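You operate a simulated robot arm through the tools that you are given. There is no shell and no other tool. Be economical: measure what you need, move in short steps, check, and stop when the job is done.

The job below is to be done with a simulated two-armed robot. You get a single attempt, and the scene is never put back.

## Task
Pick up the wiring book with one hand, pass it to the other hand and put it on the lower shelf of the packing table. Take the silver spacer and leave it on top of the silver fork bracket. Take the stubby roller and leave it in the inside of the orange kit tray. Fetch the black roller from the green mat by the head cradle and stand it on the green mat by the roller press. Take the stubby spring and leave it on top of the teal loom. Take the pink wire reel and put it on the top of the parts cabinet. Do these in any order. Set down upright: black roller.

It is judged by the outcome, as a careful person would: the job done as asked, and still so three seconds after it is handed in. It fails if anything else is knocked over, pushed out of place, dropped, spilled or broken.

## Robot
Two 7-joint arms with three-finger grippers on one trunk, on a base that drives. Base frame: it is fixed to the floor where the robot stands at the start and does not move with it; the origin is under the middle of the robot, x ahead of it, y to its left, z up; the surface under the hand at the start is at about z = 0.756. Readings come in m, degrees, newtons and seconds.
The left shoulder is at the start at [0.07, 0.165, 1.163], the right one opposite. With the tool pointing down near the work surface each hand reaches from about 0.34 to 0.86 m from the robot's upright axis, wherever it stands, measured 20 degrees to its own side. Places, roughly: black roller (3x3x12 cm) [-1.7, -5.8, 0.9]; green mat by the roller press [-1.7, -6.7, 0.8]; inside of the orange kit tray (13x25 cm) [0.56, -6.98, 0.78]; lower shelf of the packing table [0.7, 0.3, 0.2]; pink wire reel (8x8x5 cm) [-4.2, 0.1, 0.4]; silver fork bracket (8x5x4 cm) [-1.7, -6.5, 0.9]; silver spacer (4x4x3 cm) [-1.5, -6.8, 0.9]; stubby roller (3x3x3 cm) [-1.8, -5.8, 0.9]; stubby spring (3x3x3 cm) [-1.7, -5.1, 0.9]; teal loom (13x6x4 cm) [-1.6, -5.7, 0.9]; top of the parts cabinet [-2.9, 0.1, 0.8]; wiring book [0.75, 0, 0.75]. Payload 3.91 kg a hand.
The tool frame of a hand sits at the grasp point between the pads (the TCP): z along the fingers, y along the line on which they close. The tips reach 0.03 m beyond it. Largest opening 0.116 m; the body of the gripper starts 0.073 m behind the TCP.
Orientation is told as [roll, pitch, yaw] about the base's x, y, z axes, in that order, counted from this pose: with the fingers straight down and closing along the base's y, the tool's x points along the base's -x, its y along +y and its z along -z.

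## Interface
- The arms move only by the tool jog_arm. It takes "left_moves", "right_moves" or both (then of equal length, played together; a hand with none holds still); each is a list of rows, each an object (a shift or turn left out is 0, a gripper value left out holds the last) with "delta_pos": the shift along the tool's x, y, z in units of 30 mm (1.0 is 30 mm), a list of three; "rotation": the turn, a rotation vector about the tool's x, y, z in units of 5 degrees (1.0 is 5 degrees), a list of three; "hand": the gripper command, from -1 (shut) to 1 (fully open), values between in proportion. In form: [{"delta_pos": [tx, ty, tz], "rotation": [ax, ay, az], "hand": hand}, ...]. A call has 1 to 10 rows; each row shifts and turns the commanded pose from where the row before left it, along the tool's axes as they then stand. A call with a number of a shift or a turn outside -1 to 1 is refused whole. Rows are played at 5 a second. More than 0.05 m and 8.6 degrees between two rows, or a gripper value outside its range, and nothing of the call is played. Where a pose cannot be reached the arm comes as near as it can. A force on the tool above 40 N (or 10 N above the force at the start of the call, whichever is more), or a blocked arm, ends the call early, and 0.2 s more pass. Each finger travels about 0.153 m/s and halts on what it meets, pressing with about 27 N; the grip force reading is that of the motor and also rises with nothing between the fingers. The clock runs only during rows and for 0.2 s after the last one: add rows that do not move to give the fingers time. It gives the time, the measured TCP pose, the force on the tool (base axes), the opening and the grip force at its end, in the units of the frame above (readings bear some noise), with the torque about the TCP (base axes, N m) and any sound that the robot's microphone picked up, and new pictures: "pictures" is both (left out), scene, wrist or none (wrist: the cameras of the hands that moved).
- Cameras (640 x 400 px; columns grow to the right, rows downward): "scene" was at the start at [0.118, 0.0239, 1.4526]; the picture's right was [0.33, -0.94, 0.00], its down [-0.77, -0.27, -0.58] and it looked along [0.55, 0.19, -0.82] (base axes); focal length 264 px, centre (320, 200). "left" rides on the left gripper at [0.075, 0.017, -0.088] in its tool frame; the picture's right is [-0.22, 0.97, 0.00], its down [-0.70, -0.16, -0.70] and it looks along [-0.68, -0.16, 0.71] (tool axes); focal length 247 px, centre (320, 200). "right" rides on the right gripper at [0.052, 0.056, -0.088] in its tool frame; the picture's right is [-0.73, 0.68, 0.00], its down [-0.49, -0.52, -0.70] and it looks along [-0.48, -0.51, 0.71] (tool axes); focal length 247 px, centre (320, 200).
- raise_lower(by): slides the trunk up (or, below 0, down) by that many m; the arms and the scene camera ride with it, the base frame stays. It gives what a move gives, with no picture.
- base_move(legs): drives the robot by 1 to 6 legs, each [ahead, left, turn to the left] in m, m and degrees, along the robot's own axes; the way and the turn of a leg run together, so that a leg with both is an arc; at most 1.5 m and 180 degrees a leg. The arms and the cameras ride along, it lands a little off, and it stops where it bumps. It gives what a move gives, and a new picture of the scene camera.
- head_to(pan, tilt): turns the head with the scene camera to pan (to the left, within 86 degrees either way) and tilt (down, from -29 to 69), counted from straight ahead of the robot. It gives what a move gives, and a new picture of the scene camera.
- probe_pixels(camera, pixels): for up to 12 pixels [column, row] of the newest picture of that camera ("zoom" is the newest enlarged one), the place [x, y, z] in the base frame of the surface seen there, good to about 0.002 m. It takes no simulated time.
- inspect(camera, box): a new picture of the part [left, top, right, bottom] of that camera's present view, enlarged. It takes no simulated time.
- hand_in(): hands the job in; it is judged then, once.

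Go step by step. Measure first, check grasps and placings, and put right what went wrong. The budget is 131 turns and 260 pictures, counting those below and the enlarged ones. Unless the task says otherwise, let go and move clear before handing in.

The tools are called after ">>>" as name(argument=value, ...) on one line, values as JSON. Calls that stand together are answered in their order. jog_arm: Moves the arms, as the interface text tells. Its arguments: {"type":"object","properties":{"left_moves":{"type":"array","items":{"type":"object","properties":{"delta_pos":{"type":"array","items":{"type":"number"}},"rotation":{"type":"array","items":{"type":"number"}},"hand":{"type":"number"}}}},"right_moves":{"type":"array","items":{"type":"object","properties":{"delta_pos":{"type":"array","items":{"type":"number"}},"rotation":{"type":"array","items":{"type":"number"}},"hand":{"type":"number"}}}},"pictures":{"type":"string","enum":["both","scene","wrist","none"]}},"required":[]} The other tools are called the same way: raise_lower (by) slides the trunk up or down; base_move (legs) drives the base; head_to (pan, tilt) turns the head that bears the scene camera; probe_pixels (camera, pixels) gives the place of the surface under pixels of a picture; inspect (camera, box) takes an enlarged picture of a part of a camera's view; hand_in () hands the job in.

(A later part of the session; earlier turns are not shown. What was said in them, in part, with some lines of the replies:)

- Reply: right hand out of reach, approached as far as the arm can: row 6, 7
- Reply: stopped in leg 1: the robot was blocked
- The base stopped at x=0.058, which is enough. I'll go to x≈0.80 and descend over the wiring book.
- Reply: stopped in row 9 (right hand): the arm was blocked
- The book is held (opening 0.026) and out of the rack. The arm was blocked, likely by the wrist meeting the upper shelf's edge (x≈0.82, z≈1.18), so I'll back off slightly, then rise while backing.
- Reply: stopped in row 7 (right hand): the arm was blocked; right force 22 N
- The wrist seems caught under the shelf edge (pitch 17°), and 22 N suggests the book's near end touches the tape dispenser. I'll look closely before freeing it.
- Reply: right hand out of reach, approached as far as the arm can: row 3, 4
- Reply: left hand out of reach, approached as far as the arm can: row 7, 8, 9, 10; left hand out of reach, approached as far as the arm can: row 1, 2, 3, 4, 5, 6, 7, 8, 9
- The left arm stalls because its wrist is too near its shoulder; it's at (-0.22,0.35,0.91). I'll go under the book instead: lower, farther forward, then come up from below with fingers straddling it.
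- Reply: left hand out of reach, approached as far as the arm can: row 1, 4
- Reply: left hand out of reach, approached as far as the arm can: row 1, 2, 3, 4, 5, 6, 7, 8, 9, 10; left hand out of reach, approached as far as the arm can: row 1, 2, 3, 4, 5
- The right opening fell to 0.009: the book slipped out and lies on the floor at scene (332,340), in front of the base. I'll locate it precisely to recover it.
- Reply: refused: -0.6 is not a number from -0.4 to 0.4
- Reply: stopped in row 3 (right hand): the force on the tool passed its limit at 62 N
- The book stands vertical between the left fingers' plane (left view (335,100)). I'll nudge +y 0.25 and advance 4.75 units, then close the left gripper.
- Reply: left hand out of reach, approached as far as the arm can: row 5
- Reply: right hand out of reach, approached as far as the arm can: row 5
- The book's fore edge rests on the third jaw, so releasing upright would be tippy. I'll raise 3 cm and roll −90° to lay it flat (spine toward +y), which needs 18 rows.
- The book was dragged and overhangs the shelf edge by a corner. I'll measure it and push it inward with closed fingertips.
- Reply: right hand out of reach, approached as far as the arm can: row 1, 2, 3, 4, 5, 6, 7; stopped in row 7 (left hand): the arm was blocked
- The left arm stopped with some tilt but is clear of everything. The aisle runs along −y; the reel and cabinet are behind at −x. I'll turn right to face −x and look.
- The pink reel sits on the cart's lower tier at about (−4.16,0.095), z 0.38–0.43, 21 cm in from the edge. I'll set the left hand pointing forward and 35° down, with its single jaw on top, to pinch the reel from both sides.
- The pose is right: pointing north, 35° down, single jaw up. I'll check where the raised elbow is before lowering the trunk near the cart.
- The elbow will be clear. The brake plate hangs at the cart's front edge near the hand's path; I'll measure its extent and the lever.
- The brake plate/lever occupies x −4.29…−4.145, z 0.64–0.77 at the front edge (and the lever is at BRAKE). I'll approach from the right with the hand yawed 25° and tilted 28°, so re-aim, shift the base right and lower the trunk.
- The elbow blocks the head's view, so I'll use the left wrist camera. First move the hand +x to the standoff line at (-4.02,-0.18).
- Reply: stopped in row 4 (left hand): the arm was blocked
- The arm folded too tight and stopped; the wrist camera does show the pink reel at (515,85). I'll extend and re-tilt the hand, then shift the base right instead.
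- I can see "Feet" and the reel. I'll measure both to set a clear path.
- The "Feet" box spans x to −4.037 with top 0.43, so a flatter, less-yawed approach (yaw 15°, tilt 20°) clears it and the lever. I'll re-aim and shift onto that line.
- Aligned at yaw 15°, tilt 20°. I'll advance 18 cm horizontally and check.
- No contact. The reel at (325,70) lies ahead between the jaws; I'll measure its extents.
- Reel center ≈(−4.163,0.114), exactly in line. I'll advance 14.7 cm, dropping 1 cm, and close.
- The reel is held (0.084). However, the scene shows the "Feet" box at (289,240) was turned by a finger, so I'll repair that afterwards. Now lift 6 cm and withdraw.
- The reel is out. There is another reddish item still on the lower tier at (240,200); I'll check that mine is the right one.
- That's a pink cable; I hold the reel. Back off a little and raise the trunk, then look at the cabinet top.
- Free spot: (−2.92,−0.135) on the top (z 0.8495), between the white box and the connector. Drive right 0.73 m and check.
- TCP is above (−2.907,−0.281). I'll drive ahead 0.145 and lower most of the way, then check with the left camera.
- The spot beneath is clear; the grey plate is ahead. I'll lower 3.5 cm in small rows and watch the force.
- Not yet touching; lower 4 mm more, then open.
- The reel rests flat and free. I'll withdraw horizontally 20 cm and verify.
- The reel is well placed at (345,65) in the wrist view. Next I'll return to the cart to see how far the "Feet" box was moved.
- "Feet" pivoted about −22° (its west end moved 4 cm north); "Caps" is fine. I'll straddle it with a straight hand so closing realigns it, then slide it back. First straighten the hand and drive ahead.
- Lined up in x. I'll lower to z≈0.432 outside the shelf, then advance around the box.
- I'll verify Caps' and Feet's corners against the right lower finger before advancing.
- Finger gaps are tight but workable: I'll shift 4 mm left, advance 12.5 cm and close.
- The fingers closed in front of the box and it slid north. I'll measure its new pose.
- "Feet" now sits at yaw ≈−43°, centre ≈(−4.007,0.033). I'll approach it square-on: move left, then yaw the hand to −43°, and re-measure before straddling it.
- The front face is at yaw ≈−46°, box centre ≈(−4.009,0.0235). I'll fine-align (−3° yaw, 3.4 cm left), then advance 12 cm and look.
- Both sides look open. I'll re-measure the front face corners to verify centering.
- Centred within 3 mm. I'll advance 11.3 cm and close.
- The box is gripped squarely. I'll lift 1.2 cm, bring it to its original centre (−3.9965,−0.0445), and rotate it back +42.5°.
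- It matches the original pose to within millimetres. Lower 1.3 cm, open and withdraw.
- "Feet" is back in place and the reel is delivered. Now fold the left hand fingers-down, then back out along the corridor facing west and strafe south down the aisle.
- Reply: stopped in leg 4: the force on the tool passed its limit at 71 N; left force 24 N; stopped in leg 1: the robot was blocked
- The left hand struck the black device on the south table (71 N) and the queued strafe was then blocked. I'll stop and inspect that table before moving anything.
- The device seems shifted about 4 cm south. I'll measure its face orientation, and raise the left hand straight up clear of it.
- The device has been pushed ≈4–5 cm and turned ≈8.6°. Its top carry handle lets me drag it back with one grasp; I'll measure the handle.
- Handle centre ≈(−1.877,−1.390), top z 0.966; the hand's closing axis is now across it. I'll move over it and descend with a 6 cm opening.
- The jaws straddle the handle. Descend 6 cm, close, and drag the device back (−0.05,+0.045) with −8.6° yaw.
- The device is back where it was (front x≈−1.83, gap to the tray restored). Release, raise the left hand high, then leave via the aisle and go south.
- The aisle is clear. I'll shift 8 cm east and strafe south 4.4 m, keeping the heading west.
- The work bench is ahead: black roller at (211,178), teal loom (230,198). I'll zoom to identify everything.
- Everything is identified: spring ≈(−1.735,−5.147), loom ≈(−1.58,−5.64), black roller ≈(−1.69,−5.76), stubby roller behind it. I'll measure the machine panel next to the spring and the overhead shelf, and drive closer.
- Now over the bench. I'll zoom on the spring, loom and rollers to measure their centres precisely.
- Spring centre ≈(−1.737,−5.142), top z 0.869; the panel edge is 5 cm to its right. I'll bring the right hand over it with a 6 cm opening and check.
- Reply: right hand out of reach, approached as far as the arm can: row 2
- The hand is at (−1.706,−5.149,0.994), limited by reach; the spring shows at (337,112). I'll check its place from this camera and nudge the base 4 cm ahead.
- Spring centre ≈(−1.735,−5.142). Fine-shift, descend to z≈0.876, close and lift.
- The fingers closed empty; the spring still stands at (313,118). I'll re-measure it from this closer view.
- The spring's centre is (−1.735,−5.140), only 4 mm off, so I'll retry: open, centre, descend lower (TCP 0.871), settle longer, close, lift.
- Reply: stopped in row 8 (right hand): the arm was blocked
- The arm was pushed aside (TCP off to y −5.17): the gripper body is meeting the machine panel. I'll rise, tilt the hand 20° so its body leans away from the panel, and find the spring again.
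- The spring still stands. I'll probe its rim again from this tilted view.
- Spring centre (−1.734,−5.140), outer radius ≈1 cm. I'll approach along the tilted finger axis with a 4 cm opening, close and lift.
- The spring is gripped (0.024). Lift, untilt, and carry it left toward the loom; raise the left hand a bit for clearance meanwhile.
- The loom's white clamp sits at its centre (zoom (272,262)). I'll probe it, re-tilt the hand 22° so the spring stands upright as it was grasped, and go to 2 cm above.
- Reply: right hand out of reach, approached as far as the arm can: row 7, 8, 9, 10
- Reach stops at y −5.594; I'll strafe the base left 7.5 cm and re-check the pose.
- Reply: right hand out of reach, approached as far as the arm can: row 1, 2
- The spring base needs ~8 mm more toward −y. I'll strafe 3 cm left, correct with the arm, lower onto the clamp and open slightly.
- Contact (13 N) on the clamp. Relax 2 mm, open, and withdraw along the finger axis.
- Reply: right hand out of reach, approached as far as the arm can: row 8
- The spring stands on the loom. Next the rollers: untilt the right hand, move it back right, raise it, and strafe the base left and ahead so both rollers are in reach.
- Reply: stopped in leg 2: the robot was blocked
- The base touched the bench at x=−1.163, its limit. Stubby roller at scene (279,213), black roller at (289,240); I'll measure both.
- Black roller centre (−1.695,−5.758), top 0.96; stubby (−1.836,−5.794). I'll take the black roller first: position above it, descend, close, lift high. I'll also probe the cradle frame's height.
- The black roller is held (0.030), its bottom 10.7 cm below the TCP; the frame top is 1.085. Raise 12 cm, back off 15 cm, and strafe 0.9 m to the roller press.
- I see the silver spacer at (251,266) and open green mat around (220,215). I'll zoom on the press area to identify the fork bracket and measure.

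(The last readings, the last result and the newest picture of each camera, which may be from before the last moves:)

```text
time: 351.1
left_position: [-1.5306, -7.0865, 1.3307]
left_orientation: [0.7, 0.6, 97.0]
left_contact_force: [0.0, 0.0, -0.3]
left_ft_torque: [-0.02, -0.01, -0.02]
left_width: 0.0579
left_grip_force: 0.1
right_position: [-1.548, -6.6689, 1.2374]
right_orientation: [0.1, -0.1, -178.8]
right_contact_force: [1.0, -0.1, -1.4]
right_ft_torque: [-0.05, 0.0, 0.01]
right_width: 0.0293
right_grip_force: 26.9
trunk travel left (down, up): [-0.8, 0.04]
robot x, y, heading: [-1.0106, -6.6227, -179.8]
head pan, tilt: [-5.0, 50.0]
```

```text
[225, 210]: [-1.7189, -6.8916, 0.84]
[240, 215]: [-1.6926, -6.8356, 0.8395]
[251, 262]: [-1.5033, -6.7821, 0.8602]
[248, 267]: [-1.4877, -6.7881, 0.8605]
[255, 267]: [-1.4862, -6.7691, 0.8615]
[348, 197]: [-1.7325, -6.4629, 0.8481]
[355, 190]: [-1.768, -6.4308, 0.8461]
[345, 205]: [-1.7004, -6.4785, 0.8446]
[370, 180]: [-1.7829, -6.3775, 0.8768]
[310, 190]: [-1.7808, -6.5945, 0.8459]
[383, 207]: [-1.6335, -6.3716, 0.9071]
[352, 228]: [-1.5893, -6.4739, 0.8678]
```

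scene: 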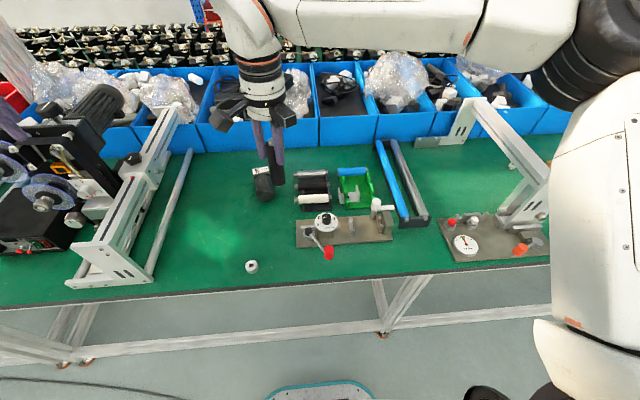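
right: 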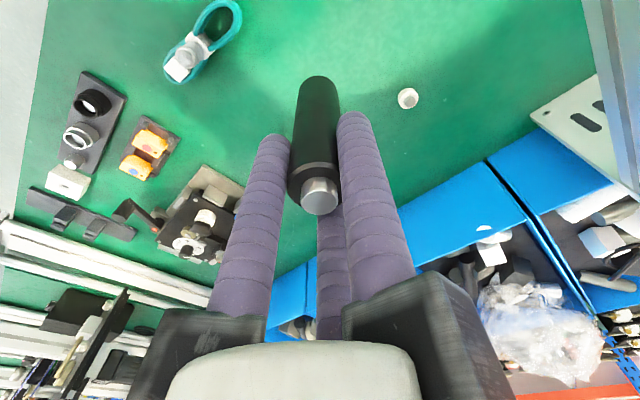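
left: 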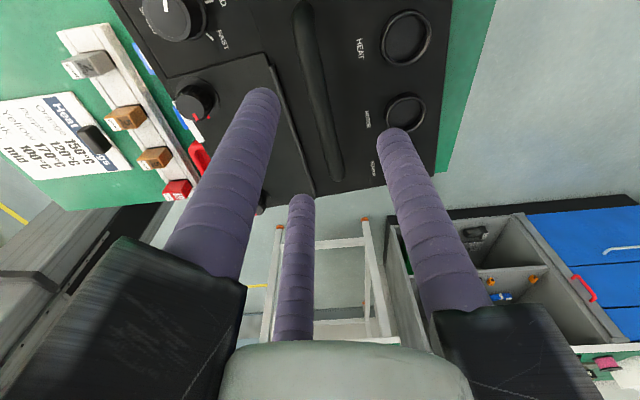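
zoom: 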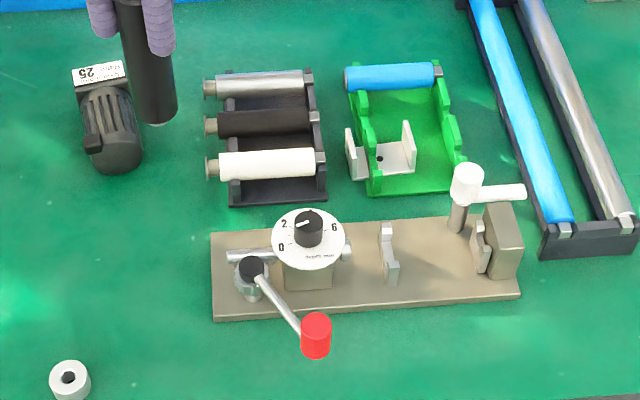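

The fork bracket is the silver U at zoom (380,155), base ≈(−1.727,−6.463), z 0.848; free mat at (−1.68,−6.71). Drive ahead 13.5 cm, set the black roller down there, then release and rise.

>>> base_move(legs=[[0.135, 0, 0]])

>>> jog_arm(right_moves=[{"delta_pos": [0, 0.68, 0]}, {"delta_pos": [0, 0.68, 0]}, {"delta_pos": [0, 0, 1]}, {"delta_pos": [0, 0, 1]}, {"delta_pos": [0, 0, 1]}, {"delta_pos": [0, 0, 1]}, {"delta_pos": [0, 0, 1]}, {"delta_pos": [0, 0, 1]}, {"delta_pos": [0, 0, 1]}, {}], pictures="wrist")

```text
time: 352.4
left_position: [-1.6611, -7.0877, 1.331]
left_orientation: [0.7, 0.5, 97.2]
left_contact_force: [-0.3, 0.2, -0.4]
left_ft_torque: [0.02, 0.02, -0.01]
left_width: 0.058
left_grip_force: 0.0
right_position: [-1.6798, -6.6707, 1.2386]
right_orientation: [0.1, -0.2, -178.5]
right_contact_force: [0.3, 0.0, -0.8]
right_ft_torque: [-0.01, 0.02, -0.02]
right_width: 0.029
right_grip_force: 27.7
trunk travel left (down, up): [-0.8, 0.04]
robot x, y, heading: [-1.1439, -6.621, -179.9]
head pan, tilt: [-5.0, 50.0]
```

scene: 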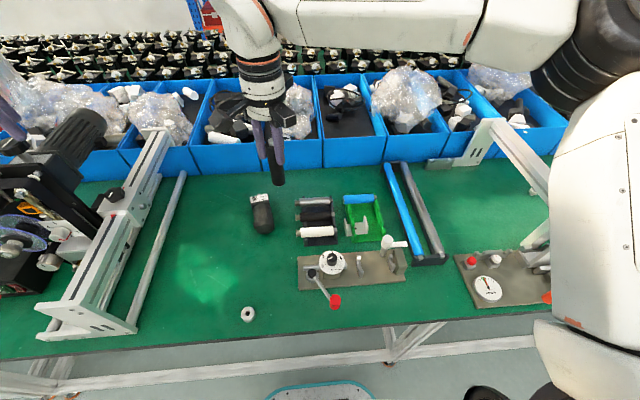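

```text
time: 354.6
left_position: [-1.6623, -7.0877, 1.3308]
left_orientation: [0.7, 0.5, 97.2]
left_contact_force: [0.1, -0.4, -0.1]
left_ft_torque: [0.0, -0.01, 0.02]
left_width: 0.058
left_grip_force: 0.2
right_position: [-1.6813, -6.7133, 1.0283]
right_orientation: [0.1, -0.2, -178.6]
right_contact_force: [0.0, -0.7, -1.1]
right_ft_torque: [-0.01, 0.0, 0.03]
right_width: 0.0288
right_grip_force: 26.9
trunk travel left (down, up): [-0.8, 0.04]
robot x, y, heading: [-1.1414, -6.6227, -179.7]
head pan, tilt: [-5.0, 50.0]
```

right: 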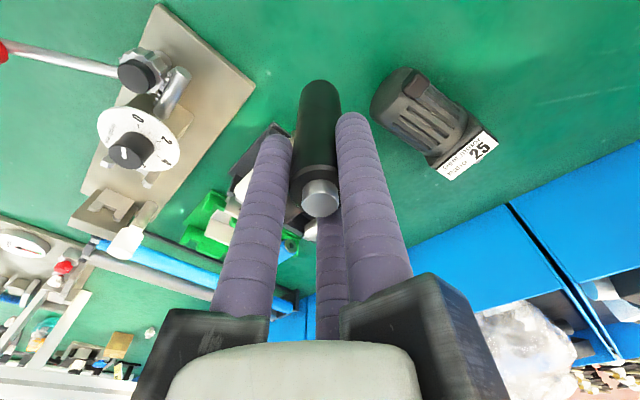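

Clear below. Lower the last 8 cm gently, release, and rise.

>>> jog_arm(right_moves=[{"delta_pos": [0, 0, 1]}, {"delta_pos": [0, 0, 1]}, {"delta_pos": [0, 0, 0.4]}, {"delta_pos": [0, 0, 0.15]}, {"delta_pos": [0, 0, 0.06]}, {}, {"hand": -0.4}, {"hand": 0.2}, {}], pictures="wrist")

>>> jog_arm(right_moves=[{"delta_pos": [0, 0, -1]}, {"delta_pos": [0, 0, -1]}, {"delta_pos": [0, 0, -1]}, {"delta_pos": [0, 0, -1]}, {"delta_pos": [0, 0, -1]}, {"delta_pos": [0, 0, -1]}], pictures="both")

```text
time: 356.6
left_position: [-1.6614, -7.0877, 1.3305]
left_orientation: [0.7, 0.5, 97.3]
left_contact_force: [0.0, -0.6, -0.7]
left_ft_torque: [0.0, 0.0, -0.01]
left_width: 0.0583
left_grip_force: 0.0
right_position: [-1.6827, -6.7128, 0.9502]
right_orientation: [0.1, -0.2, -178.7]
right_contact_force: [-0.9, 0.1, -0.2]
right_ft_torque: [0.01, -0.02, 0.04]
right_width: 0.0694
right_grip_force: 0.0
trunk travel left (down, up): [-0.8, 0.04]
robot x, y, heading: [-1.141, -6.6255, -179.8]
head pan, tilt: [-5.0, 50.0]
```

right: 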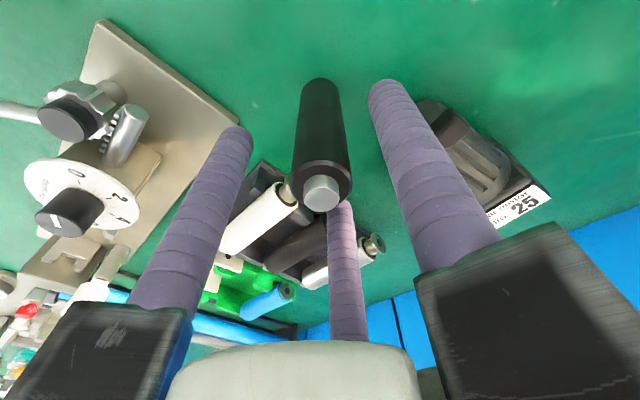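

```text
time: 357.9
left_position: [-1.6624, -7.0884, 1.3301]
left_orientation: [0.8, 0.4, 97.2]
left_contact_force: [-1.0, -0.4, -0.2]
left_ft_torque: [0.01, -0.03, -0.02]
left_width: 0.0582
left_grip_force: 0.2
right_position: [-1.6803, -6.7135, 1.1312]
right_orientation: [0.2, -0.2, -178.6]
right_contact_force: [0.2, 0.0, -1.0]
right_ft_torque: [-0.01, -0.01, 0.01]
right_width: 0.0696
right_grip_force: 0.0
trunk travel left (down, up): [-0.8, 0.04]
robot x, y, heading: [-1.1439, -6.6166, -179.6]
head pan, tilt: [-5.0, 50.0]
```

scene: 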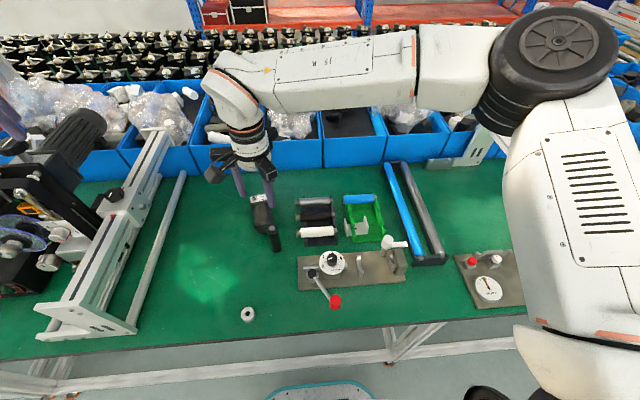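
right: 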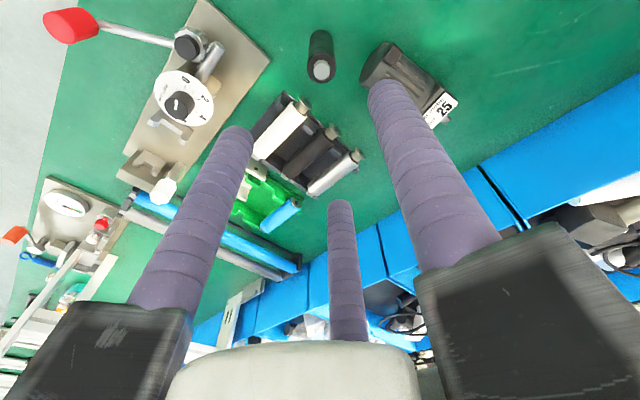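

The black roller stands upright on the mat. Spacer at ≈(−1.494,−6.780); I'll back the base 17 cm and shift left 6.5 cm so the hand comes over it, then descend partway.

>>> base_move(legs=[[-0.17, 0.065, 0]])

>>> jog_arm(right_moves=[{"delta_pos": [0.5, 0.1, 1]}, {"delta_pos": [0, 0, 1]}, {"delta_pos": [0, 0, 1]}, {"delta_pos": [0, 0, 1]}, {"delta_pos": [0, 0, 1]}, {"delta_pos": [0, 0, 1]}, {"delta_pos": [0, 0, 0.5]}, {}], pictures="wrist")

```text
time: 359.5
left_position: [-1.4977, -7.1522, 1.3289]
left_orientation: [0.6, 0.5, 97.4]
left_contact_force: [-0.6, 0.0, -1.0]
left_ft_torque: [0.0, -0.03, 0.01]
left_width: 0.058
left_grip_force: 0.0
right_position: [-1.515, -6.7766, 1.1274]
right_orientation: [0.3, -0.1, -178.6]
right_contact_force: [-0.3, -0.7, 0.4]
right_ft_torque: [0.01, -0.05, 0.0]
right_width: 0.0695
right_grip_force: 0.1
trunk travel left (down, up): [-0.8, 0.04]
robot x, y, heading: [-0.9764, -6.6854, -179.8]
head pan, tilt: [-5.0, 50.0]
```

scene: 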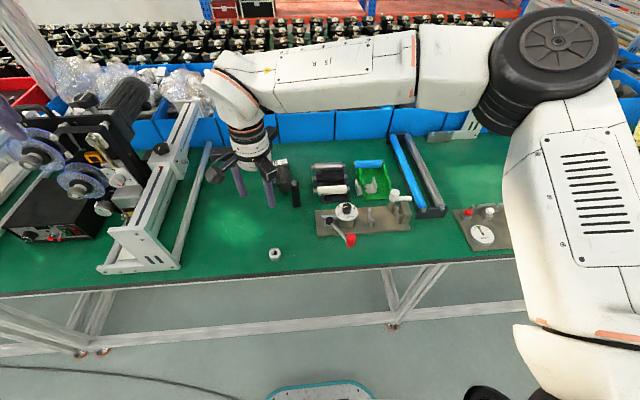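

```text
time: 361.3
left_position: [-1.4933, -7.152, 1.3304]
left_orientation: [0.7, 0.5, 97.3]
left_contact_force: [0.0, -0.1, -0.5]
left_ft_torque: [-0.01, 0.0, 0.01]
left_width: 0.0577
left_grip_force: 0.1
right_position: [-1.4979, -6.7807, 0.9348]
right_orientation: [0.0, -0.2, -178.5]
right_contact_force: [0.4, -0.2, -0.9]
right_ft_torque: [-0.01, -0.02, -0.01]
right_width: 0.0698
right_grip_force: 0.3
trunk travel left (down, up): [-0.8, 0.04]
robot x, y, heading: [-0.9747, -6.6858, -179.7]
head pan, tilt: [-5.0, 50.0]
```

right: 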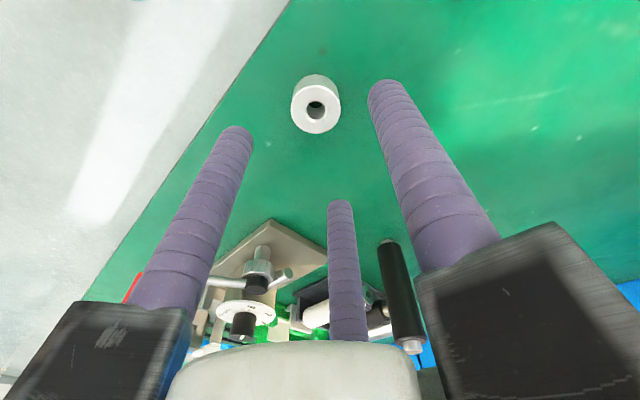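

The spacer centre is (−1.494,−6.7815), 4 mm off. Adjust, descend 5.8 cm, close and lift.

>>> jog_arm(right_moves=[{"delta_pos": [0.13, 0, 1]}, {"delta_pos": [0, 0, 0.95]}, {}, {"hand": -1}, {}, {}, {"delta_pos": [0, 0, -1]}, {"delta_pos": [0, 0, -1]}, {"delta_pos": [0, 0, -1]}, {"delta_pos": [0, 0, -1]}], pictures="wrist")

>>> inspect(camera="scene", box=[330, 140, 430, 230])

>>> probe_pixels(camera="scene", pixels=[[371, 187], [366, 186], [372, 180], [362, 187], [376, 186], [370, 191], [385, 175]])

```text
time: 363.5
left_position: [-1.4916, -7.1508, 1.331]
left_orientation: [0.7, 0.6, 97.3]
left_contact_force: [-0.3, 0.3, -0.1]
left_ft_torque: [0.01, 0.02, 0.0]
left_width: 0.0581
left_grip_force: 0.1
right_position: [-1.4939, -6.7811, 0.9957]
right_orientation: [0.2, -0.1, -178.5]
right_contact_force: [-0.2, -0.3, -0.6]
right_ft_torque: [0.02, 0.0, -0.07]
right_width: 0.0325
right_grip_force: 26.9
trunk travel left (down, up): [-0.8, 0.04]
robot x, y, heading: [-0.9737, -6.6839, -179.5]
head pan, tilt: [-5.0, 50.0]
```

right: 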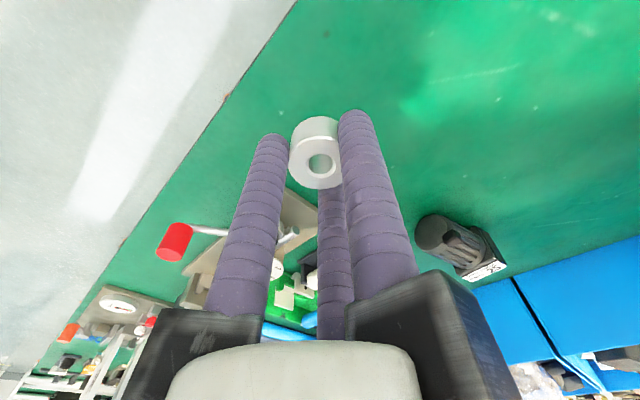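

```text
4.44 times, centred on (380, 185) of scene
```

zoom: 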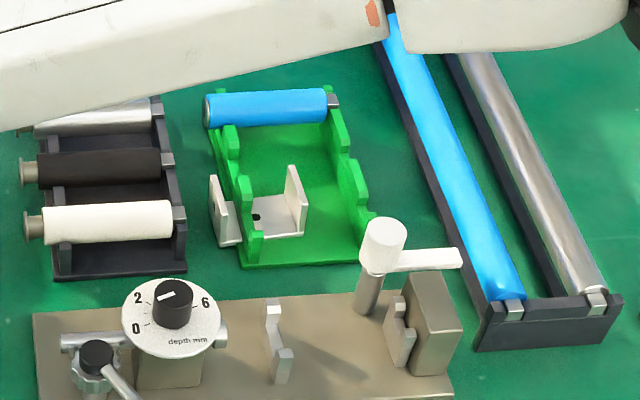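

```text
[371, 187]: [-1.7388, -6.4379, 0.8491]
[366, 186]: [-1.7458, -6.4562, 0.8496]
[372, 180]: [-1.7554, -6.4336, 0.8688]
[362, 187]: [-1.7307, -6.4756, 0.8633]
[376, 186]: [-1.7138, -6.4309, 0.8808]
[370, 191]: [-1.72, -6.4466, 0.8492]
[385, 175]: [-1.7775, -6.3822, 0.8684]
```

The spacer is held (0.0325). The bracket's base centre is ≈(−1.737,−6.457) between its right prong (y −6.434, z 0.88) and the tray wall. Raise, strafe right, drive ahead, extend, and look.

>>> jog_arm(right_moves=[{"delta_pos": [0, 0, -1]}, {"delta_pos": [0, 0, -1]}, {"delta_pos": [0, 0, -1]}, {"delta_pos": [0, 0, -1]}], pictures="none")

>>> base_move(legs=[[0, -0.325, 0], [0.17, 0, 0]])

>>> jog_arm(right_moves=[{"delta_pos": [-0.8, 0, 0.5]}, {"delta_pos": [-0.8, 0, 0.5]}, {"delta_pos": [-0.8, 0, 0.5]}, {"delta_pos": [0, 0, 0.5]}, {}], pictures="wrist")

```text
time: 364.5
left_position: [-1.4933, -7.152, 1.33]
left_orientation: [0.7, 0.5, 97.3]
left_contact_force: [0.0, -0.1, 0.0]
left_ft_torque: [-0.03, -0.01, 0.0]
left_width: 0.0579
left_grip_force: 0.1
right_position: [-1.4927, -6.7786, 1.1185]
right_orientation: [0.2, -0.2, -178.7]
right_contact_force: [0.0, -0.1, 0.0]
right_ft_torque: [0.01, 0.02, -0.03]
right_width: 0.0322
right_grip_force: 26.9
trunk travel left (down, up): [-0.8, 0.04]
robot x, y, heading: [-0.9758, -6.6864, -179.8]
head pan, tilt: [-5.0, 50.0]
```

```text
time: 367.6
left_position: [-1.6533, -6.8412, 1.3316]
left_orientation: [0.8, 0.6, 98.0]
left_contact_force: [0.5, 0.9, -0.7]
left_ft_torque: [0.0, 0.02, 0.01]
left_width: 0.0579
left_grip_force: 0.1
right_position: [-1.6583, -6.4661, 1.1184]
right_orientation: [0.2, -0.3, -177.8]
right_contact_force: [0.4, -0.1, -0.3]
right_ft_torque: [0.01, 0.01, 0.02]
right_width: 0.0323
right_grip_force: 27.2
trunk travel left (down, up): [-0.8, 0.04]
robot x, y, heading: [-1.1411, -6.3686, -178.9]
head pan, tilt: [-5.0, 50.0]
```

scene: 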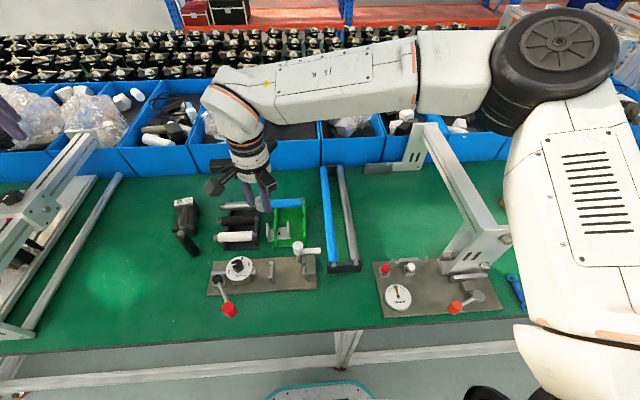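

```text
time: 368.8
left_position: [-1.6561, -6.8405, 1.3307]
left_orientation: [0.7, 0.5, 98.0]
left_contact_force: [0.5, -0.1, 0.0]
left_ft_torque: [-0.03, -0.01, -0.02]
left_width: 0.0581
left_grip_force: 0.1
right_position: [-1.7335, -6.4708, 1.0571]
right_orientation: [0.2, -0.3, -177.7]
right_contact_force: [-0.5, -0.3, -0.6]
right_ft_torque: [0.0, -0.03, 0.02]
right_width: 0.0322
right_grip_force: 27.3
trunk travel left (down, up): [-0.8, 0.04]
robot x, y, heading: [-1.1438, -6.3676, -178.8]
head pan, tilt: [-5.0, 50.0]
```

right: 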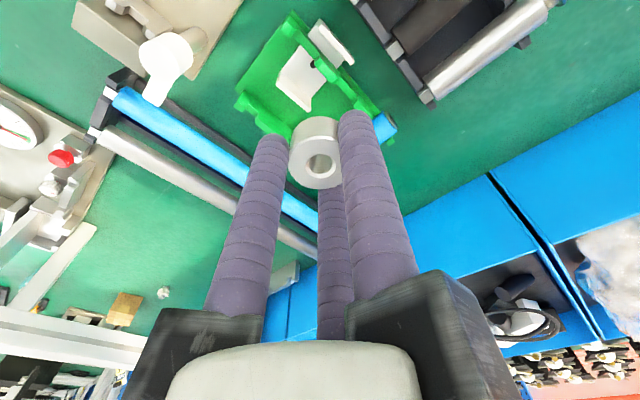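

The bracket's hole computes to (−1.732,−6.462). I'll probe the wall and prongs here, and shift the hand 1.3 cm right while lowering to z≈0.95.

>>> probe_pixels(camera="right", pixels=[[300, 72], [313, 64], [321, 54], [328, 68], [292, 62], [308, 98], [330, 40], [340, 78], [296, 84]])

>>> jog_arm(right_moves=[{"delta_pos": [0, -0.23, 0.6]}, {"delta_pos": [0, -0.2, 0.9]}, {"delta_pos": [0, 0, 1]}, {"delta_pos": [0, 0, 1]}, {}], pictures="wrist")

```text
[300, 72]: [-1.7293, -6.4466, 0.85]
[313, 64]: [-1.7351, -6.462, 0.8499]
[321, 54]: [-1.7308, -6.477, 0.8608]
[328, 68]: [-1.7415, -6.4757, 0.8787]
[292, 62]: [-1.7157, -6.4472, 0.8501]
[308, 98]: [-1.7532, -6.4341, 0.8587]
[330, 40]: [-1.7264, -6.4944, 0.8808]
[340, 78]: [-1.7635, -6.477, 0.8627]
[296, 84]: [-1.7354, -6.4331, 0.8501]
```

```text
time: 370.0
left_position: [-1.6571, -6.8415, 1.3308]
left_orientation: [0.6, 0.5, 98.0]
left_contact_force: [0.0, 0.8, -0.3]
left_ft_torque: [0.0, -0.02, 0.02]
left_width: 0.0581
left_grip_force: 0.0
right_position: [-1.7333, -6.4564, 0.952]
right_orientation: [0.1, -0.1, -177.8]
right_contact_force: [0.1, 0.4, -0.5]
right_ft_torque: [-0.02, -0.02, -0.01]
right_width: 0.0324
right_grip_force: 27.5
trunk travel left (down, up): [-0.8, 0.04]
robot x, y, heading: [-1.1403, -6.37, -178.9]
head pan, tilt: [-5.0, 50.0]
```

right: 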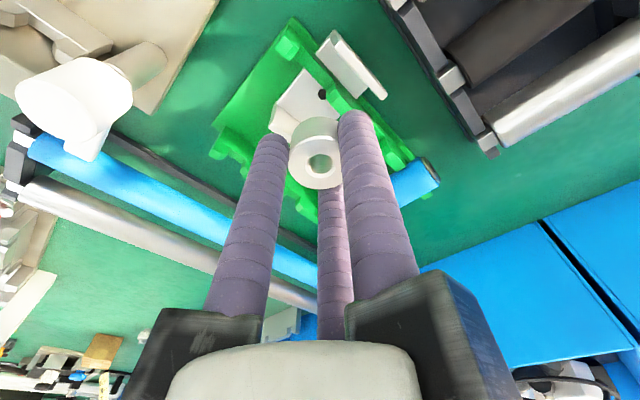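

Tray wall posts stand at x≈−1.742 (z 0.879), with a lower stretch (0.861) at x≈−1.73. I'll aim for (−1.724,−6.4535), lower to TCP 0.8955, open only slightly, and rise.

>>> jog_arm(right_moves=[{"delta_pos": [0.32, -0.1, 0]}, {"delta_pos": [0, 0, 0.9]}, {"delta_pos": [0, 0, 0.6]}, {"delta_pos": [0, 0, 0.38]}, {}, {"hand": -0.3}, {}, {"delta_pos": [0, 0, -0.5]}, {"delta_pos": [0, 0, -1]}, {"delta_pos": [0, 0, -1]}], pictures="wrist")

>>> inspect(camera="right", box=[230, 20, 430, 180])

```text
time: 372.2
left_position: [-1.656, -6.8411, 1.3306]
left_orientation: [0.7, 0.5, 98.0]
left_contact_force: [-0.2, -0.2, -0.1]
left_ft_torque: [0.03, -0.01, -0.01]
left_width: 0.0581
left_grip_force: 0.1
right_position: [-1.7263, -6.4539, 0.9715]
right_orientation: [0.0, -0.2, -177.8]
right_contact_force: [0.3, 0.7, 0.6]
right_ft_torque: [0.02, 0.03, 0.0]
right_width: 0.0403
right_grip_force: 0.1
trunk travel left (down, up): [-0.8, 0.04]
robot x, y, heading: [-1.1426, -6.3632, -179.2]
head pan, tilt: [-5.0, 50.0]
```

right: 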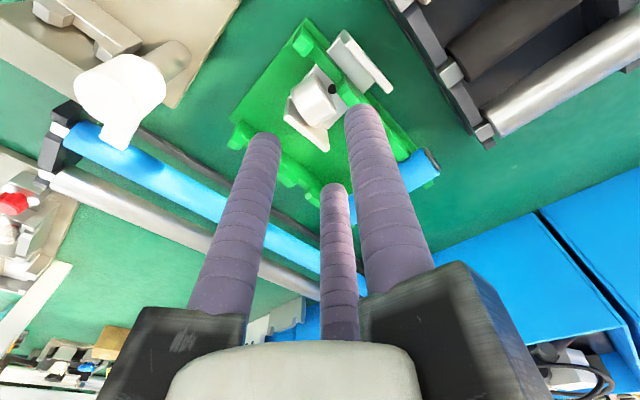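

```text
2.50 times, centred on (330, 100) of right
```

zoom: 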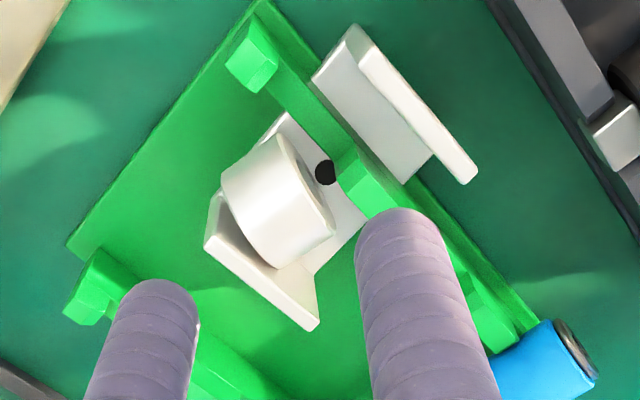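

The spacer is resting in the fork bracket. Last item: the stubby roller at (−1.836,−5.794). Raise high over the cradle frame, strafe right 0.47 m, then move right and partly down.

>>> jog_arm(right_moves=[{"delta_pos": [0, 0, -1]}, {"delta_pos": [0, 0, -1]}, {"delta_pos": [0, 0, -1]}, {"delta_pos": [0, 0, -1]}, {"delta_pos": [0.2, 0, -1]}, {"delta_pos": [0.2, 0, -1]}, {"delta_pos": [0.2, 0, -1]}, {"delta_pos": [0.2, 0, -1]}, {"delta_pos": [0.2, 0, -1]}], pictures="none")

>>> base_move(legs=[[0, -0.48, -0.5]])

>>> jog_arm(right_moves=[{"delta_pos": [0, -1, 0], "hand": 0.2}, {"delta_pos": [0, -1, 0]}, {"delta_pos": [0, -1, 0]}, {"delta_pos": [0, -1, 0]}, {"delta_pos": [0, -1, 0]}, {"delta_pos": [0, -1, 0]}, {"delta_pos": [0, 0, 1]}, {"delta_pos": [0, 0, 1]}, {"delta_pos": [0, 0, 1]}, {"delta_pos": [0, 0, 1]}], pictures="wrist")

```text
time: 374.2
left_position: [-1.6554, -6.8429, 1.3311]
left_orientation: [0.8, 0.6, 98.0]
left_contact_force: [-0.1, 0.0, -0.1]
left_ft_torque: [0.0, 0.03, 0.02]
left_width: 0.058
left_grip_force: 0.1
right_position: [-1.6908, -6.4525, 1.2415]
right_orientation: [0.1, -0.2, -177.7]
right_contact_force: [0.3, 0.5, 0.6]
right_ft_torque: [0.01, 0.03, 0.05]
right_width: 0.0406
right_grip_force: 0.0
trunk travel left (down, up): [-0.8, 0.04]
robot x, y, heading: [-1.141, -6.3681, -179.2]
head pan, tilt: [-5.0, 50.0]
```

```text
time: 377.1
left_position: [-1.6673, -6.3643, 1.3307]
left_orientation: [0.7, 0.5, 97.3]
left_contact_force: [-0.4, 0.5, -0.6]
left_ft_torque: [0.01, 0.01, 0.02]
left_width: 0.0582
left_grip_force: 0.0
right_position: [-1.6994, -5.9752, 1.2411]
right_orientation: [0.1, -0.2, -178.5]
right_contact_force: [0.2, -0.2, -0.7]
right_ft_torque: [0.01, -0.04, -0.02]
right_width: 0.0405
right_grip_force: 0.0
trunk travel left (down, up): [-0.8, 0.04]
robot x, y, heading: [-1.1511, -5.8964, -179.7]
head pan, tilt: [-5.0, 50.0]
```

scene: 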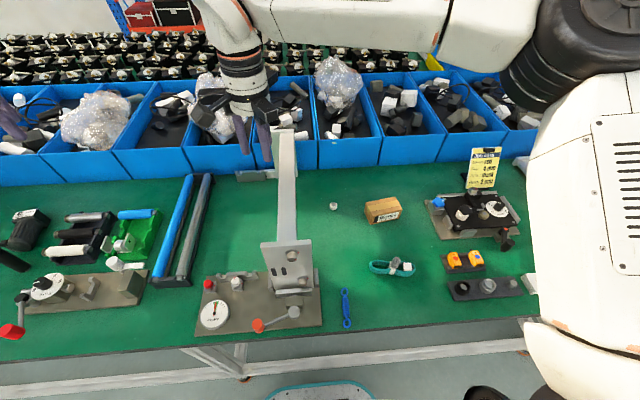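

```text
time: 379.3
left_position: [-1.6689, -6.3627, 1.3298]
left_orientation: [0.8, 0.5, 97.3]
left_contact_force: [-0.1, 0.5, 0.0]
left_ft_torque: [0.01, -0.04, -0.02]
left_width: 0.0579
left_grip_force: 0.1
right_position: [-1.7039, -5.7942, 1.1185]
right_orientation: [0.1, -0.1, -178.5]
right_contact_force: [0.4, 0.0, -0.3]
right_ft_torque: [0.04, -0.01, -0.01]
right_width: 0.0697
right_grip_force: 0.0
trunk travel left (down, up): [-0.8, 0.04]
robot x, y, heading: [-1.1503, -5.8978, -179.5]
head pan, tilt: [-5.0, 50.0]
```

right: 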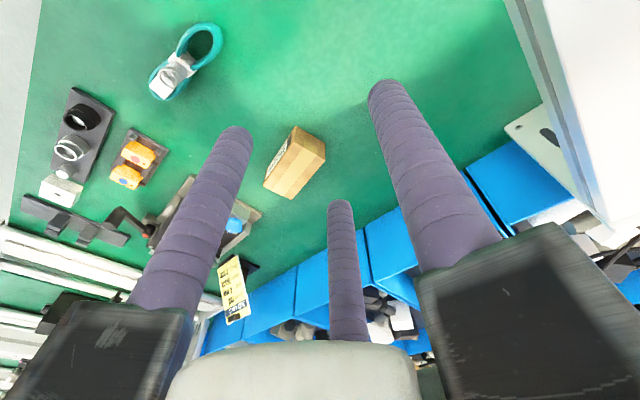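

Positioned at y −5.794. Extend forward over the stubby roller while descending to z≈0.96 and look.

>>> jog_arm(right_moves=[{"delta_pos": [0, 0, 1]}, {"delta_pos": [0, 0, 1]}, {"delta_pos": [-0.88, 0, 0.6]}, {"delta_pos": [-0.88, 0, 0.6]}, {"delta_pos": [-0.88, 0, 0.6]}, {"delta_pos": [-0.88, 0, 0.6]}, {"delta_pos": [-0.88, 0, 0.6]}, {}], pictures="wrist")

```text
time: 381.1
left_position: [-1.6672, -6.3625, 1.331]
left_orientation: [0.7, 0.5, 97.3]
left_contact_force: [0.3, 0.5, 0.4]
left_ft_torque: [0.02, 0.01, 0.01]
left_width: 0.0577
left_grip_force: 0.1
right_position: [-1.8361, -5.7969, 0.9692]
right_orientation: [0.1, -0.2, -178.5]
right_contact_force: [0.7, 0.0, 0.3]
right_ft_torque: [0.03, 0.04, 0.04]
right_width: 0.0698
right_grip_force: 0.0
trunk travel left (down, up): [-0.8, 0.04]
robot x, y, heading: [-1.1516, -5.8951, -179.8]
head pan, tilt: [-5.0, 50.0]
```

right: 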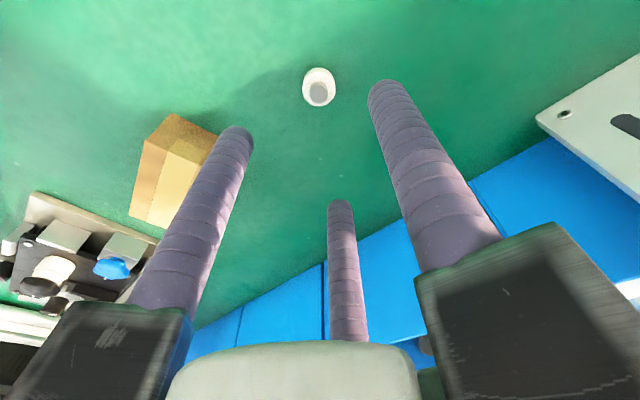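

Stubby roller centre ≈(−1.8335,−5.799). Adjust 3 mm, descend 9.4 cm, close and lift.

>>> jog_arm(right_moves=[{"delta_pos": [0.09, 0.07, 1]}, {"delta_pos": [0, 0, 1]}, {"delta_pos": [0, 0, 1]}, {"delta_pos": [0, 0, 0.13]}, {}, {"hand": -1}, {}, {}, {"delta_pos": [0, 0, -1]}, {"delta_pos": [0, 0, -1]}], pictures="wrist")

```text
time: 383.3
left_position: [-1.6666, -6.3626, 1.3317]
left_orientation: [0.8, 0.6, 97.3]
left_contact_force: [0.1, 0.6, 0.4]
left_ft_torque: [-0.01, 0.02, 0.03]
left_width: 0.0578
left_grip_force: 0.1
right_position: [-1.8299, -5.7998, 0.9357]
right_orientation: [0.1, -0.2, -178.6]
right_contact_force: [0.8, 1.1, 0.4]
right_ft_torque: [-0.01, 0.01, -0.02]
right_width: 0.0242
right_grip_force: 26.9
trunk travel left (down, up): [-0.8, 0.04]
robot x, y, heading: [-1.1475, -5.8961, -179.8]
head pan, tilt: [-5.0, 50.0]
```

right: 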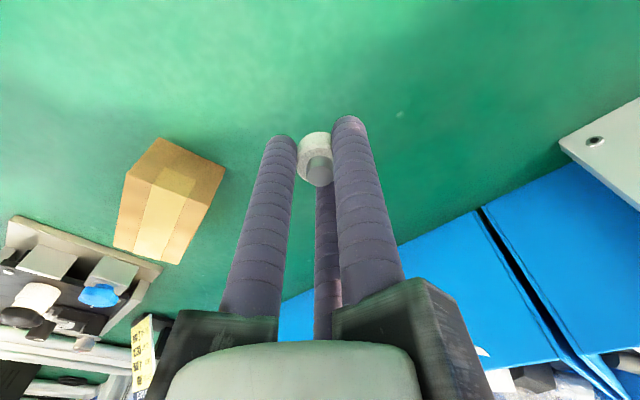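

Held (0.024). Lift and retract, back into the aisle, turn to face east, move south to the tray's row, and look.

>>> jog_arm(right_moves=[{"delta_pos": [0, 0, -1]}, {"delta_pos": [0, 0, -1]}, {"delta_pos": [0.5, 0, -1]}, {"delta_pos": [0.5, 0, -1]}, {"delta_pos": [0.8, 0, -1]}, {"delta_pos": [0.8, 0, -1]}, {"delta_pos": [0.8, 0, -1]}, {"delta_pos": [0.8, 0, -1]}, {"delta_pos": [0.8, 0, 0]}, {"delta_pos": [0.8, 0, 0]}], pictures="none")

>>> base_move(legs=[[-0.62, 0, 0], [0, 0, 90], [0, 0, 89.8], [0, -0.93, 0]])

>>> head_to(pan=-10, tilt=45)

```text
time: 385.5
left_position: [-1.6678, -6.3624, 1.3302]
left_orientation: [0.7, 0.4, 97.3]
left_contact_force: [-1.3, -0.6, 0.0]
left_ft_torque: [-0.03, 0.04, 0.0]
left_width: 0.0581
left_grip_force: 0.1
right_position: [-1.6596, -5.7935, 1.1762]
right_orientation: [0.1, -0.3, -178.5]
right_contact_force: [-0.1, 0.5, -0.2]
right_ft_torque: [0.0, 0.05, 0.0]
right_width: 0.0241
right_grip_force: 26.6
trunk travel left (down, up): [-0.8, 0.04]
robot x, y, heading: [-1.1461, -5.8971, -179.4]
head pan, tilt: [-5.0, 50.0]
```

```text
time: 401.1
left_position: [-0.0173, -6.3658, 1.3307]
left_orientation: [0.7, 0.5, -83.5]
left_contact_force: [0.2, 0.0, 0.1]
left_ft_torque: [-0.01, -0.01, -0.01]
left_width: 0.0581
left_grip_force: 0.1
right_position: [-0.0325, -6.9337, 1.1758]
right_orientation: [0.2, -0.2, 0.8]
right_contact_force: [0.0, 1.0, 0.1]
right_ft_torque: [0.03, -0.04, 0.01]
right_width: 0.024
right_grip_force: 27.3
trunk travel left (down, up): [-0.8, 0.04]
robot x, y, heading: [-0.5393, -6.8276, -0.6]
head pan, tilt: [-5.0, 50.0]
```

scene: 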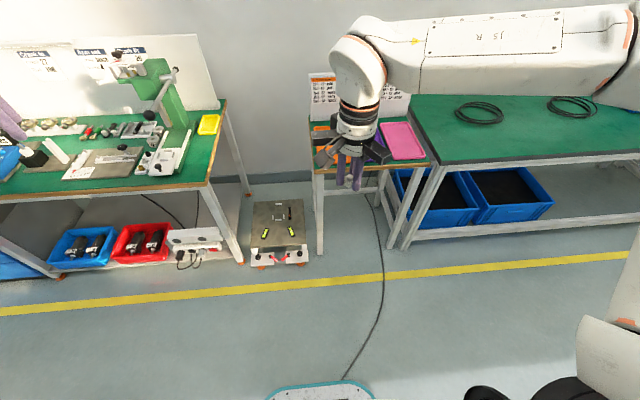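

```text
time: 401.7
left_position: [-0.0169, -6.367, 1.3308]
left_orientation: [0.7, 0.6, -83.5]
left_contact_force: [-0.1, 0.0, -0.3]
left_ft_torque: [-0.01, 0.0, -0.01]
left_width: 0.0583
left_grip_force: 0.0
right_position: [-0.0322, -6.9345, 1.1753]
right_orientation: [0.2, -0.1, 0.7]
right_contact_force: [0.3, 0.1, -0.3]
right_ft_torque: [0.01, 0.02, 0.06]
right_width: 0.0244
right_grip_force: 26.9
trunk travel left (down, up): [-0.8, 0.04]
robot x, y, heading: [-0.5426, -6.8291, -0.2]
head pan, tilt: [-10.0, 45.0]
```

scene: 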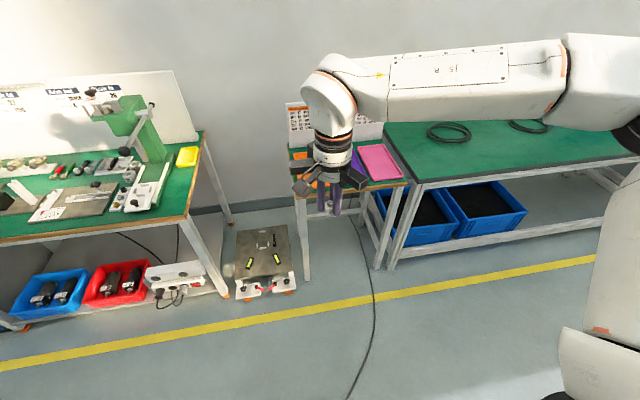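

The orange tray is the left one on the small kit table, at about (308,170). I'll measure it, the table edge, and the machine near the left hand's path.

>>> probe_pixels(camera="scene", pixels=[[300, 156], [310, 170], [300, 178], [316, 185], [360, 165], [340, 187], [130, 100], [150, 150], [190, 155], [110, 105], [300, 130]])

>>> inspect(camera="scene", box=[270, 130, 420, 210])

```text
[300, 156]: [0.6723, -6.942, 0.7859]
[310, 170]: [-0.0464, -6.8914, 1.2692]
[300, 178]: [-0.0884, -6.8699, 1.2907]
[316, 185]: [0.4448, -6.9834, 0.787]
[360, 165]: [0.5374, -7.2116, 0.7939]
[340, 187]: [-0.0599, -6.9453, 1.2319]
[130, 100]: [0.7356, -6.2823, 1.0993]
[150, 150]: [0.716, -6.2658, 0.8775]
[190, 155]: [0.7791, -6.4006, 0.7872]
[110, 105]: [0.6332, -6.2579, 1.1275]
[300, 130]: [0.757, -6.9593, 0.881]
```

```text
4.27 times, centred on (345, 170) of scene
```

zoom: 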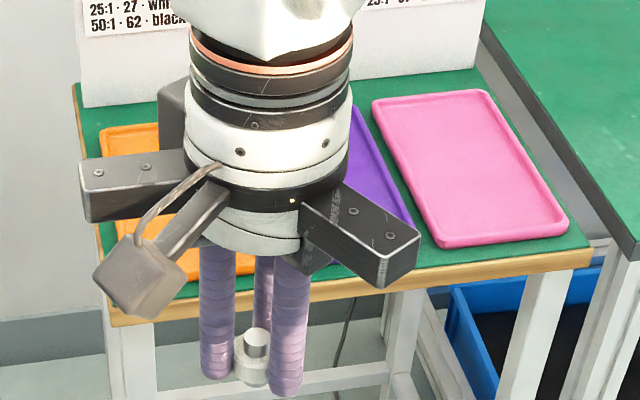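

The orange tray spans about x 0.44–0.69 around y −6.98, floor ≈0.785. Drive ahead 0.44 m, extend over the tray, and descend partway.

>>> base_move(legs=[[0.44, 0, 0]])

>>> jog_arm(right_moves=[{"delta_pos": [-0.88, -0.34, 0.6]}, {"delta_pos": [-0.88, -0.34, 0.6]}, {"delta_pos": [-0.88, -0.34, 0.6]}, {"delta_pos": [-0.88, -0.34, 0.6]}, {"delta_pos": [-0.88, -0.34, 0.6]}, {"delta_pos": [0, 0, 1]}, {"delta_pos": [0, 0, 1]}, {"delta_pos": [0, 0, 1]}, {"delta_pos": [0, 0, 1]}, {"delta_pos": [0, 0, 1]}], pictures="both")

```text
time: 404.4
left_position: [0.4228, -6.3655, 1.3318]
left_orientation: [0.8, 0.5, -83.2]
left_contact_force: [-0.8, -0.3, 0.2]
left_ft_torque: [0.0, -0.03, 0.02]
left_width: 0.0579
left_grip_force: 0.1
right_position: [0.4102, -6.9332, 1.1773]
right_orientation: [0.1, -0.2, 1.1]
right_contact_force: [0.8, 0.3, -0.2]
right_ft_torque: [0.01, -0.01, -0.05]
right_width: 0.0241
right_grip_force: 26.8
trunk travel left (down, up): [-0.8, 0.04]
robot x, y, heading: [-0.0998, -6.831, 0.0]
head pan, tilt: [-10.0, 45.0]
```

scene: 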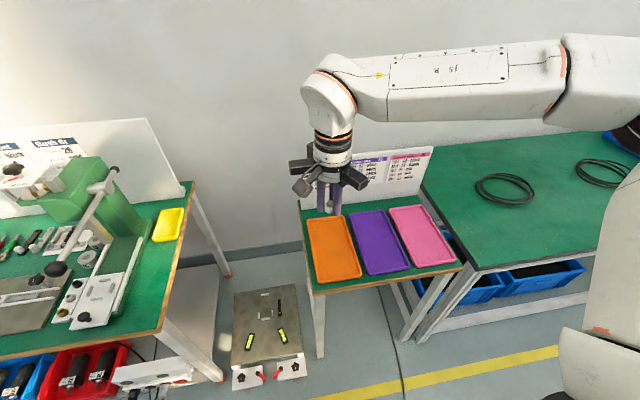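

```text
time: 406.6
left_position: [0.4243, -6.3677, 1.3301]
left_orientation: [0.7, 0.5, -83.1]
left_contact_force: [0.6, -0.1, -0.2]
left_ft_torque: [-0.01, 0.03, 0.02]
left_width: 0.0582
left_grip_force: 0.0
right_position: [0.5447, -6.9812, 0.9368]
right_orientation: [0.2, -0.3, 1.0]
right_contact_force: [0.5, -0.5, 0.0]
right_ft_torque: [0.0, 0.02, 0.01]
right_width: 0.0241
right_grip_force: 27.3
trunk travel left (down, up): [-0.8, 0.04]
robot x, y, heading: [-0.1002, -6.8283, -0.0]
head pan, tilt: [-10.0, 45.0]
```

scene: 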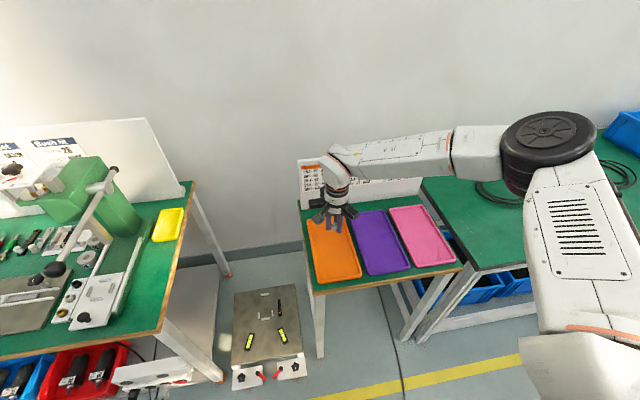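
right: 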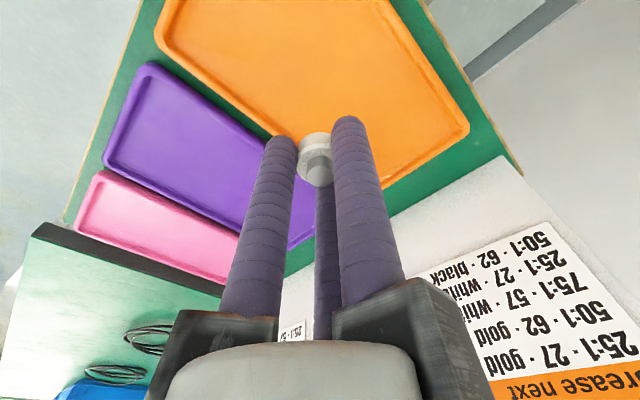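

The hand is above the orange tray. I'll verify the tray's edges and lower to z≈0.845.

>>> probe_pixels(camera="scene", pixels=[[312, 235], [354, 245], [336, 260], [320, 278], [357, 270], [340, 240]])

>>> jog_arm(right_moves=[{"delta_pos": [0, 0, 1]}, {"delta_pos": [0, 0, 1]}, {"delta_pos": [0, 0, 1]}, {}], pictures="wrist")

```text
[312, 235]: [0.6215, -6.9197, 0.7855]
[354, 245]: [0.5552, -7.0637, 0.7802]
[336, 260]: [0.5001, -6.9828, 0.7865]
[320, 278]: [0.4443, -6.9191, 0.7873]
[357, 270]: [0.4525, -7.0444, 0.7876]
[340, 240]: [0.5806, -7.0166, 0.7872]
```

```text
time: 407.6
left_position: [0.4233, -6.3657, 1.3302]
left_orientation: [0.7, 0.5, -83.1]
left_contact_force: [0.4, -0.7, -0.9]
left_ft_torque: [0.02, 0.05, -0.01]
left_width: 0.0579
left_grip_force: 0.0
right_position: [0.5447, -6.9813, 0.8453]
right_orientation: [0.1, -0.2, 1.1]
right_contact_force: [0.3, 0.3, -0.2]
right_ft_torque: [0.0, -0.01, 0.01]
right_width: 0.0241
right_grip_force: 26.8
trunk travel left (down, up): [-0.8, 0.04]
robot x, y, heading: [-0.0962, -6.8274, 0.1]
head pan, tilt: [-10.0, 45.0]
```

right: 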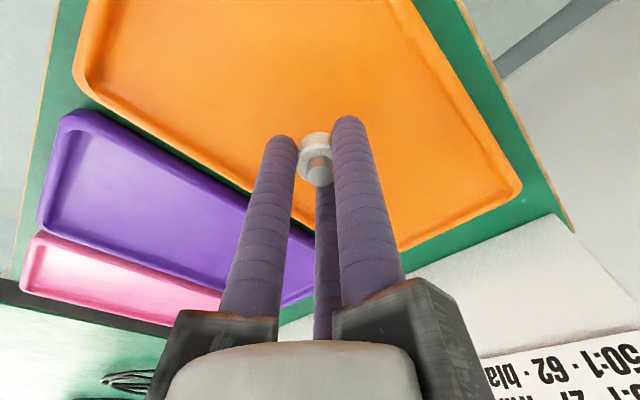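

Centred in the tray (floor 0.7865). Lower 2.2 cm, release, and rise clear.

>>> jog_arm(right_moves=[{"delta_pos": [0, 0, 0.5]}, {"delta_pos": [0, 0, 0.24]}, {}, {"hand": -0.45}, {"hand": -0.1}, {}, {"delta_pos": [0, 0, -1]}, {"delta_pos": [0, 0, -1]}, {"delta_pos": [0, 0, -1]}, {"delta_pos": [0, 0, -1]}], pictures="both")

```text
time: 409.8
left_position: [0.4227, -6.3654, 1.33]
left_orientation: [0.8, 0.4, -83.2]
left_contact_force: [-0.7, 0.1, -0.3]
left_ft_torque: [0.0, -0.01, 0.0]
left_width: 0.0583
left_grip_force: 0.1
right_position: [0.5433, -6.9795, 0.945]
right_orientation: [0.2, -0.3, 1.2]
right_contact_force: [0.3, -0.2, 0.3]
right_ft_torque: [-0.01, 0.03, -0.03]
right_width: 0.052
right_grip_force: 0.1
trunk travel left (down, up): [-0.8, 0.04]
robot x, y, heading: [-0.1027, -6.8307, 0.0]
head pan, tilt: [-10.0, 45.0]
5 turns are left
```

scene: 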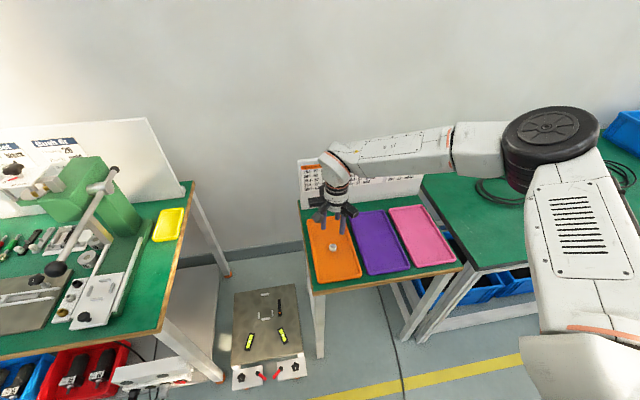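
right: 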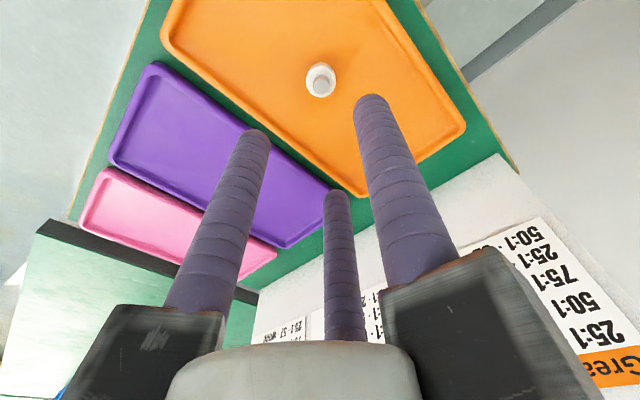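

The stubby roller stands in the orange tray (wrist view (320,80)) and the hand is clear. All six items are placed, so I'm handing in.

>>> hand_in()

```text
The job is handed in.
```

I placed all six items and handed the job in, but it was not a clean run: the wiring book was dropped and two other objects were knocked and put back.

| Item | Where it is now |
|---|---|
| Wiring book | Flat on the lower shelf of the packing table, after passing from the right hand to the left |
| Pink wire reel | On top of the parts cabinet |
| Stubby spring | Standing on the centre clamp of the teal loom |
| Black roller | Upright on the green mat by the roller press |
| Silver spacer | In the silver fork bracket; it looks tipped on its side between the prongs |
| Stubby roller | In the orange kit tray |

**What went wrong along the way:**
- **Wiring book:** it slipped from the right hand to the floor before the hand-over. I picked it up, handed it over and placed it.
- **Feet box:** I pushed it out of line on the cart while fetching the reel. I put it back to within a few millimetres of where it was.
- **Black control unit:** the left hand hit it on the table south of the cabinet (71 N) and moved it about 5 cm. I dragged it back by its handle to about 1 cm of its original spot, which I estimated from an earlier picture.
- **Machine beside the spring:** the gripper pressed against its panel once. I saw no sign that it moved.

I did not go back for a final look at the black roller or the spacer before handing in.
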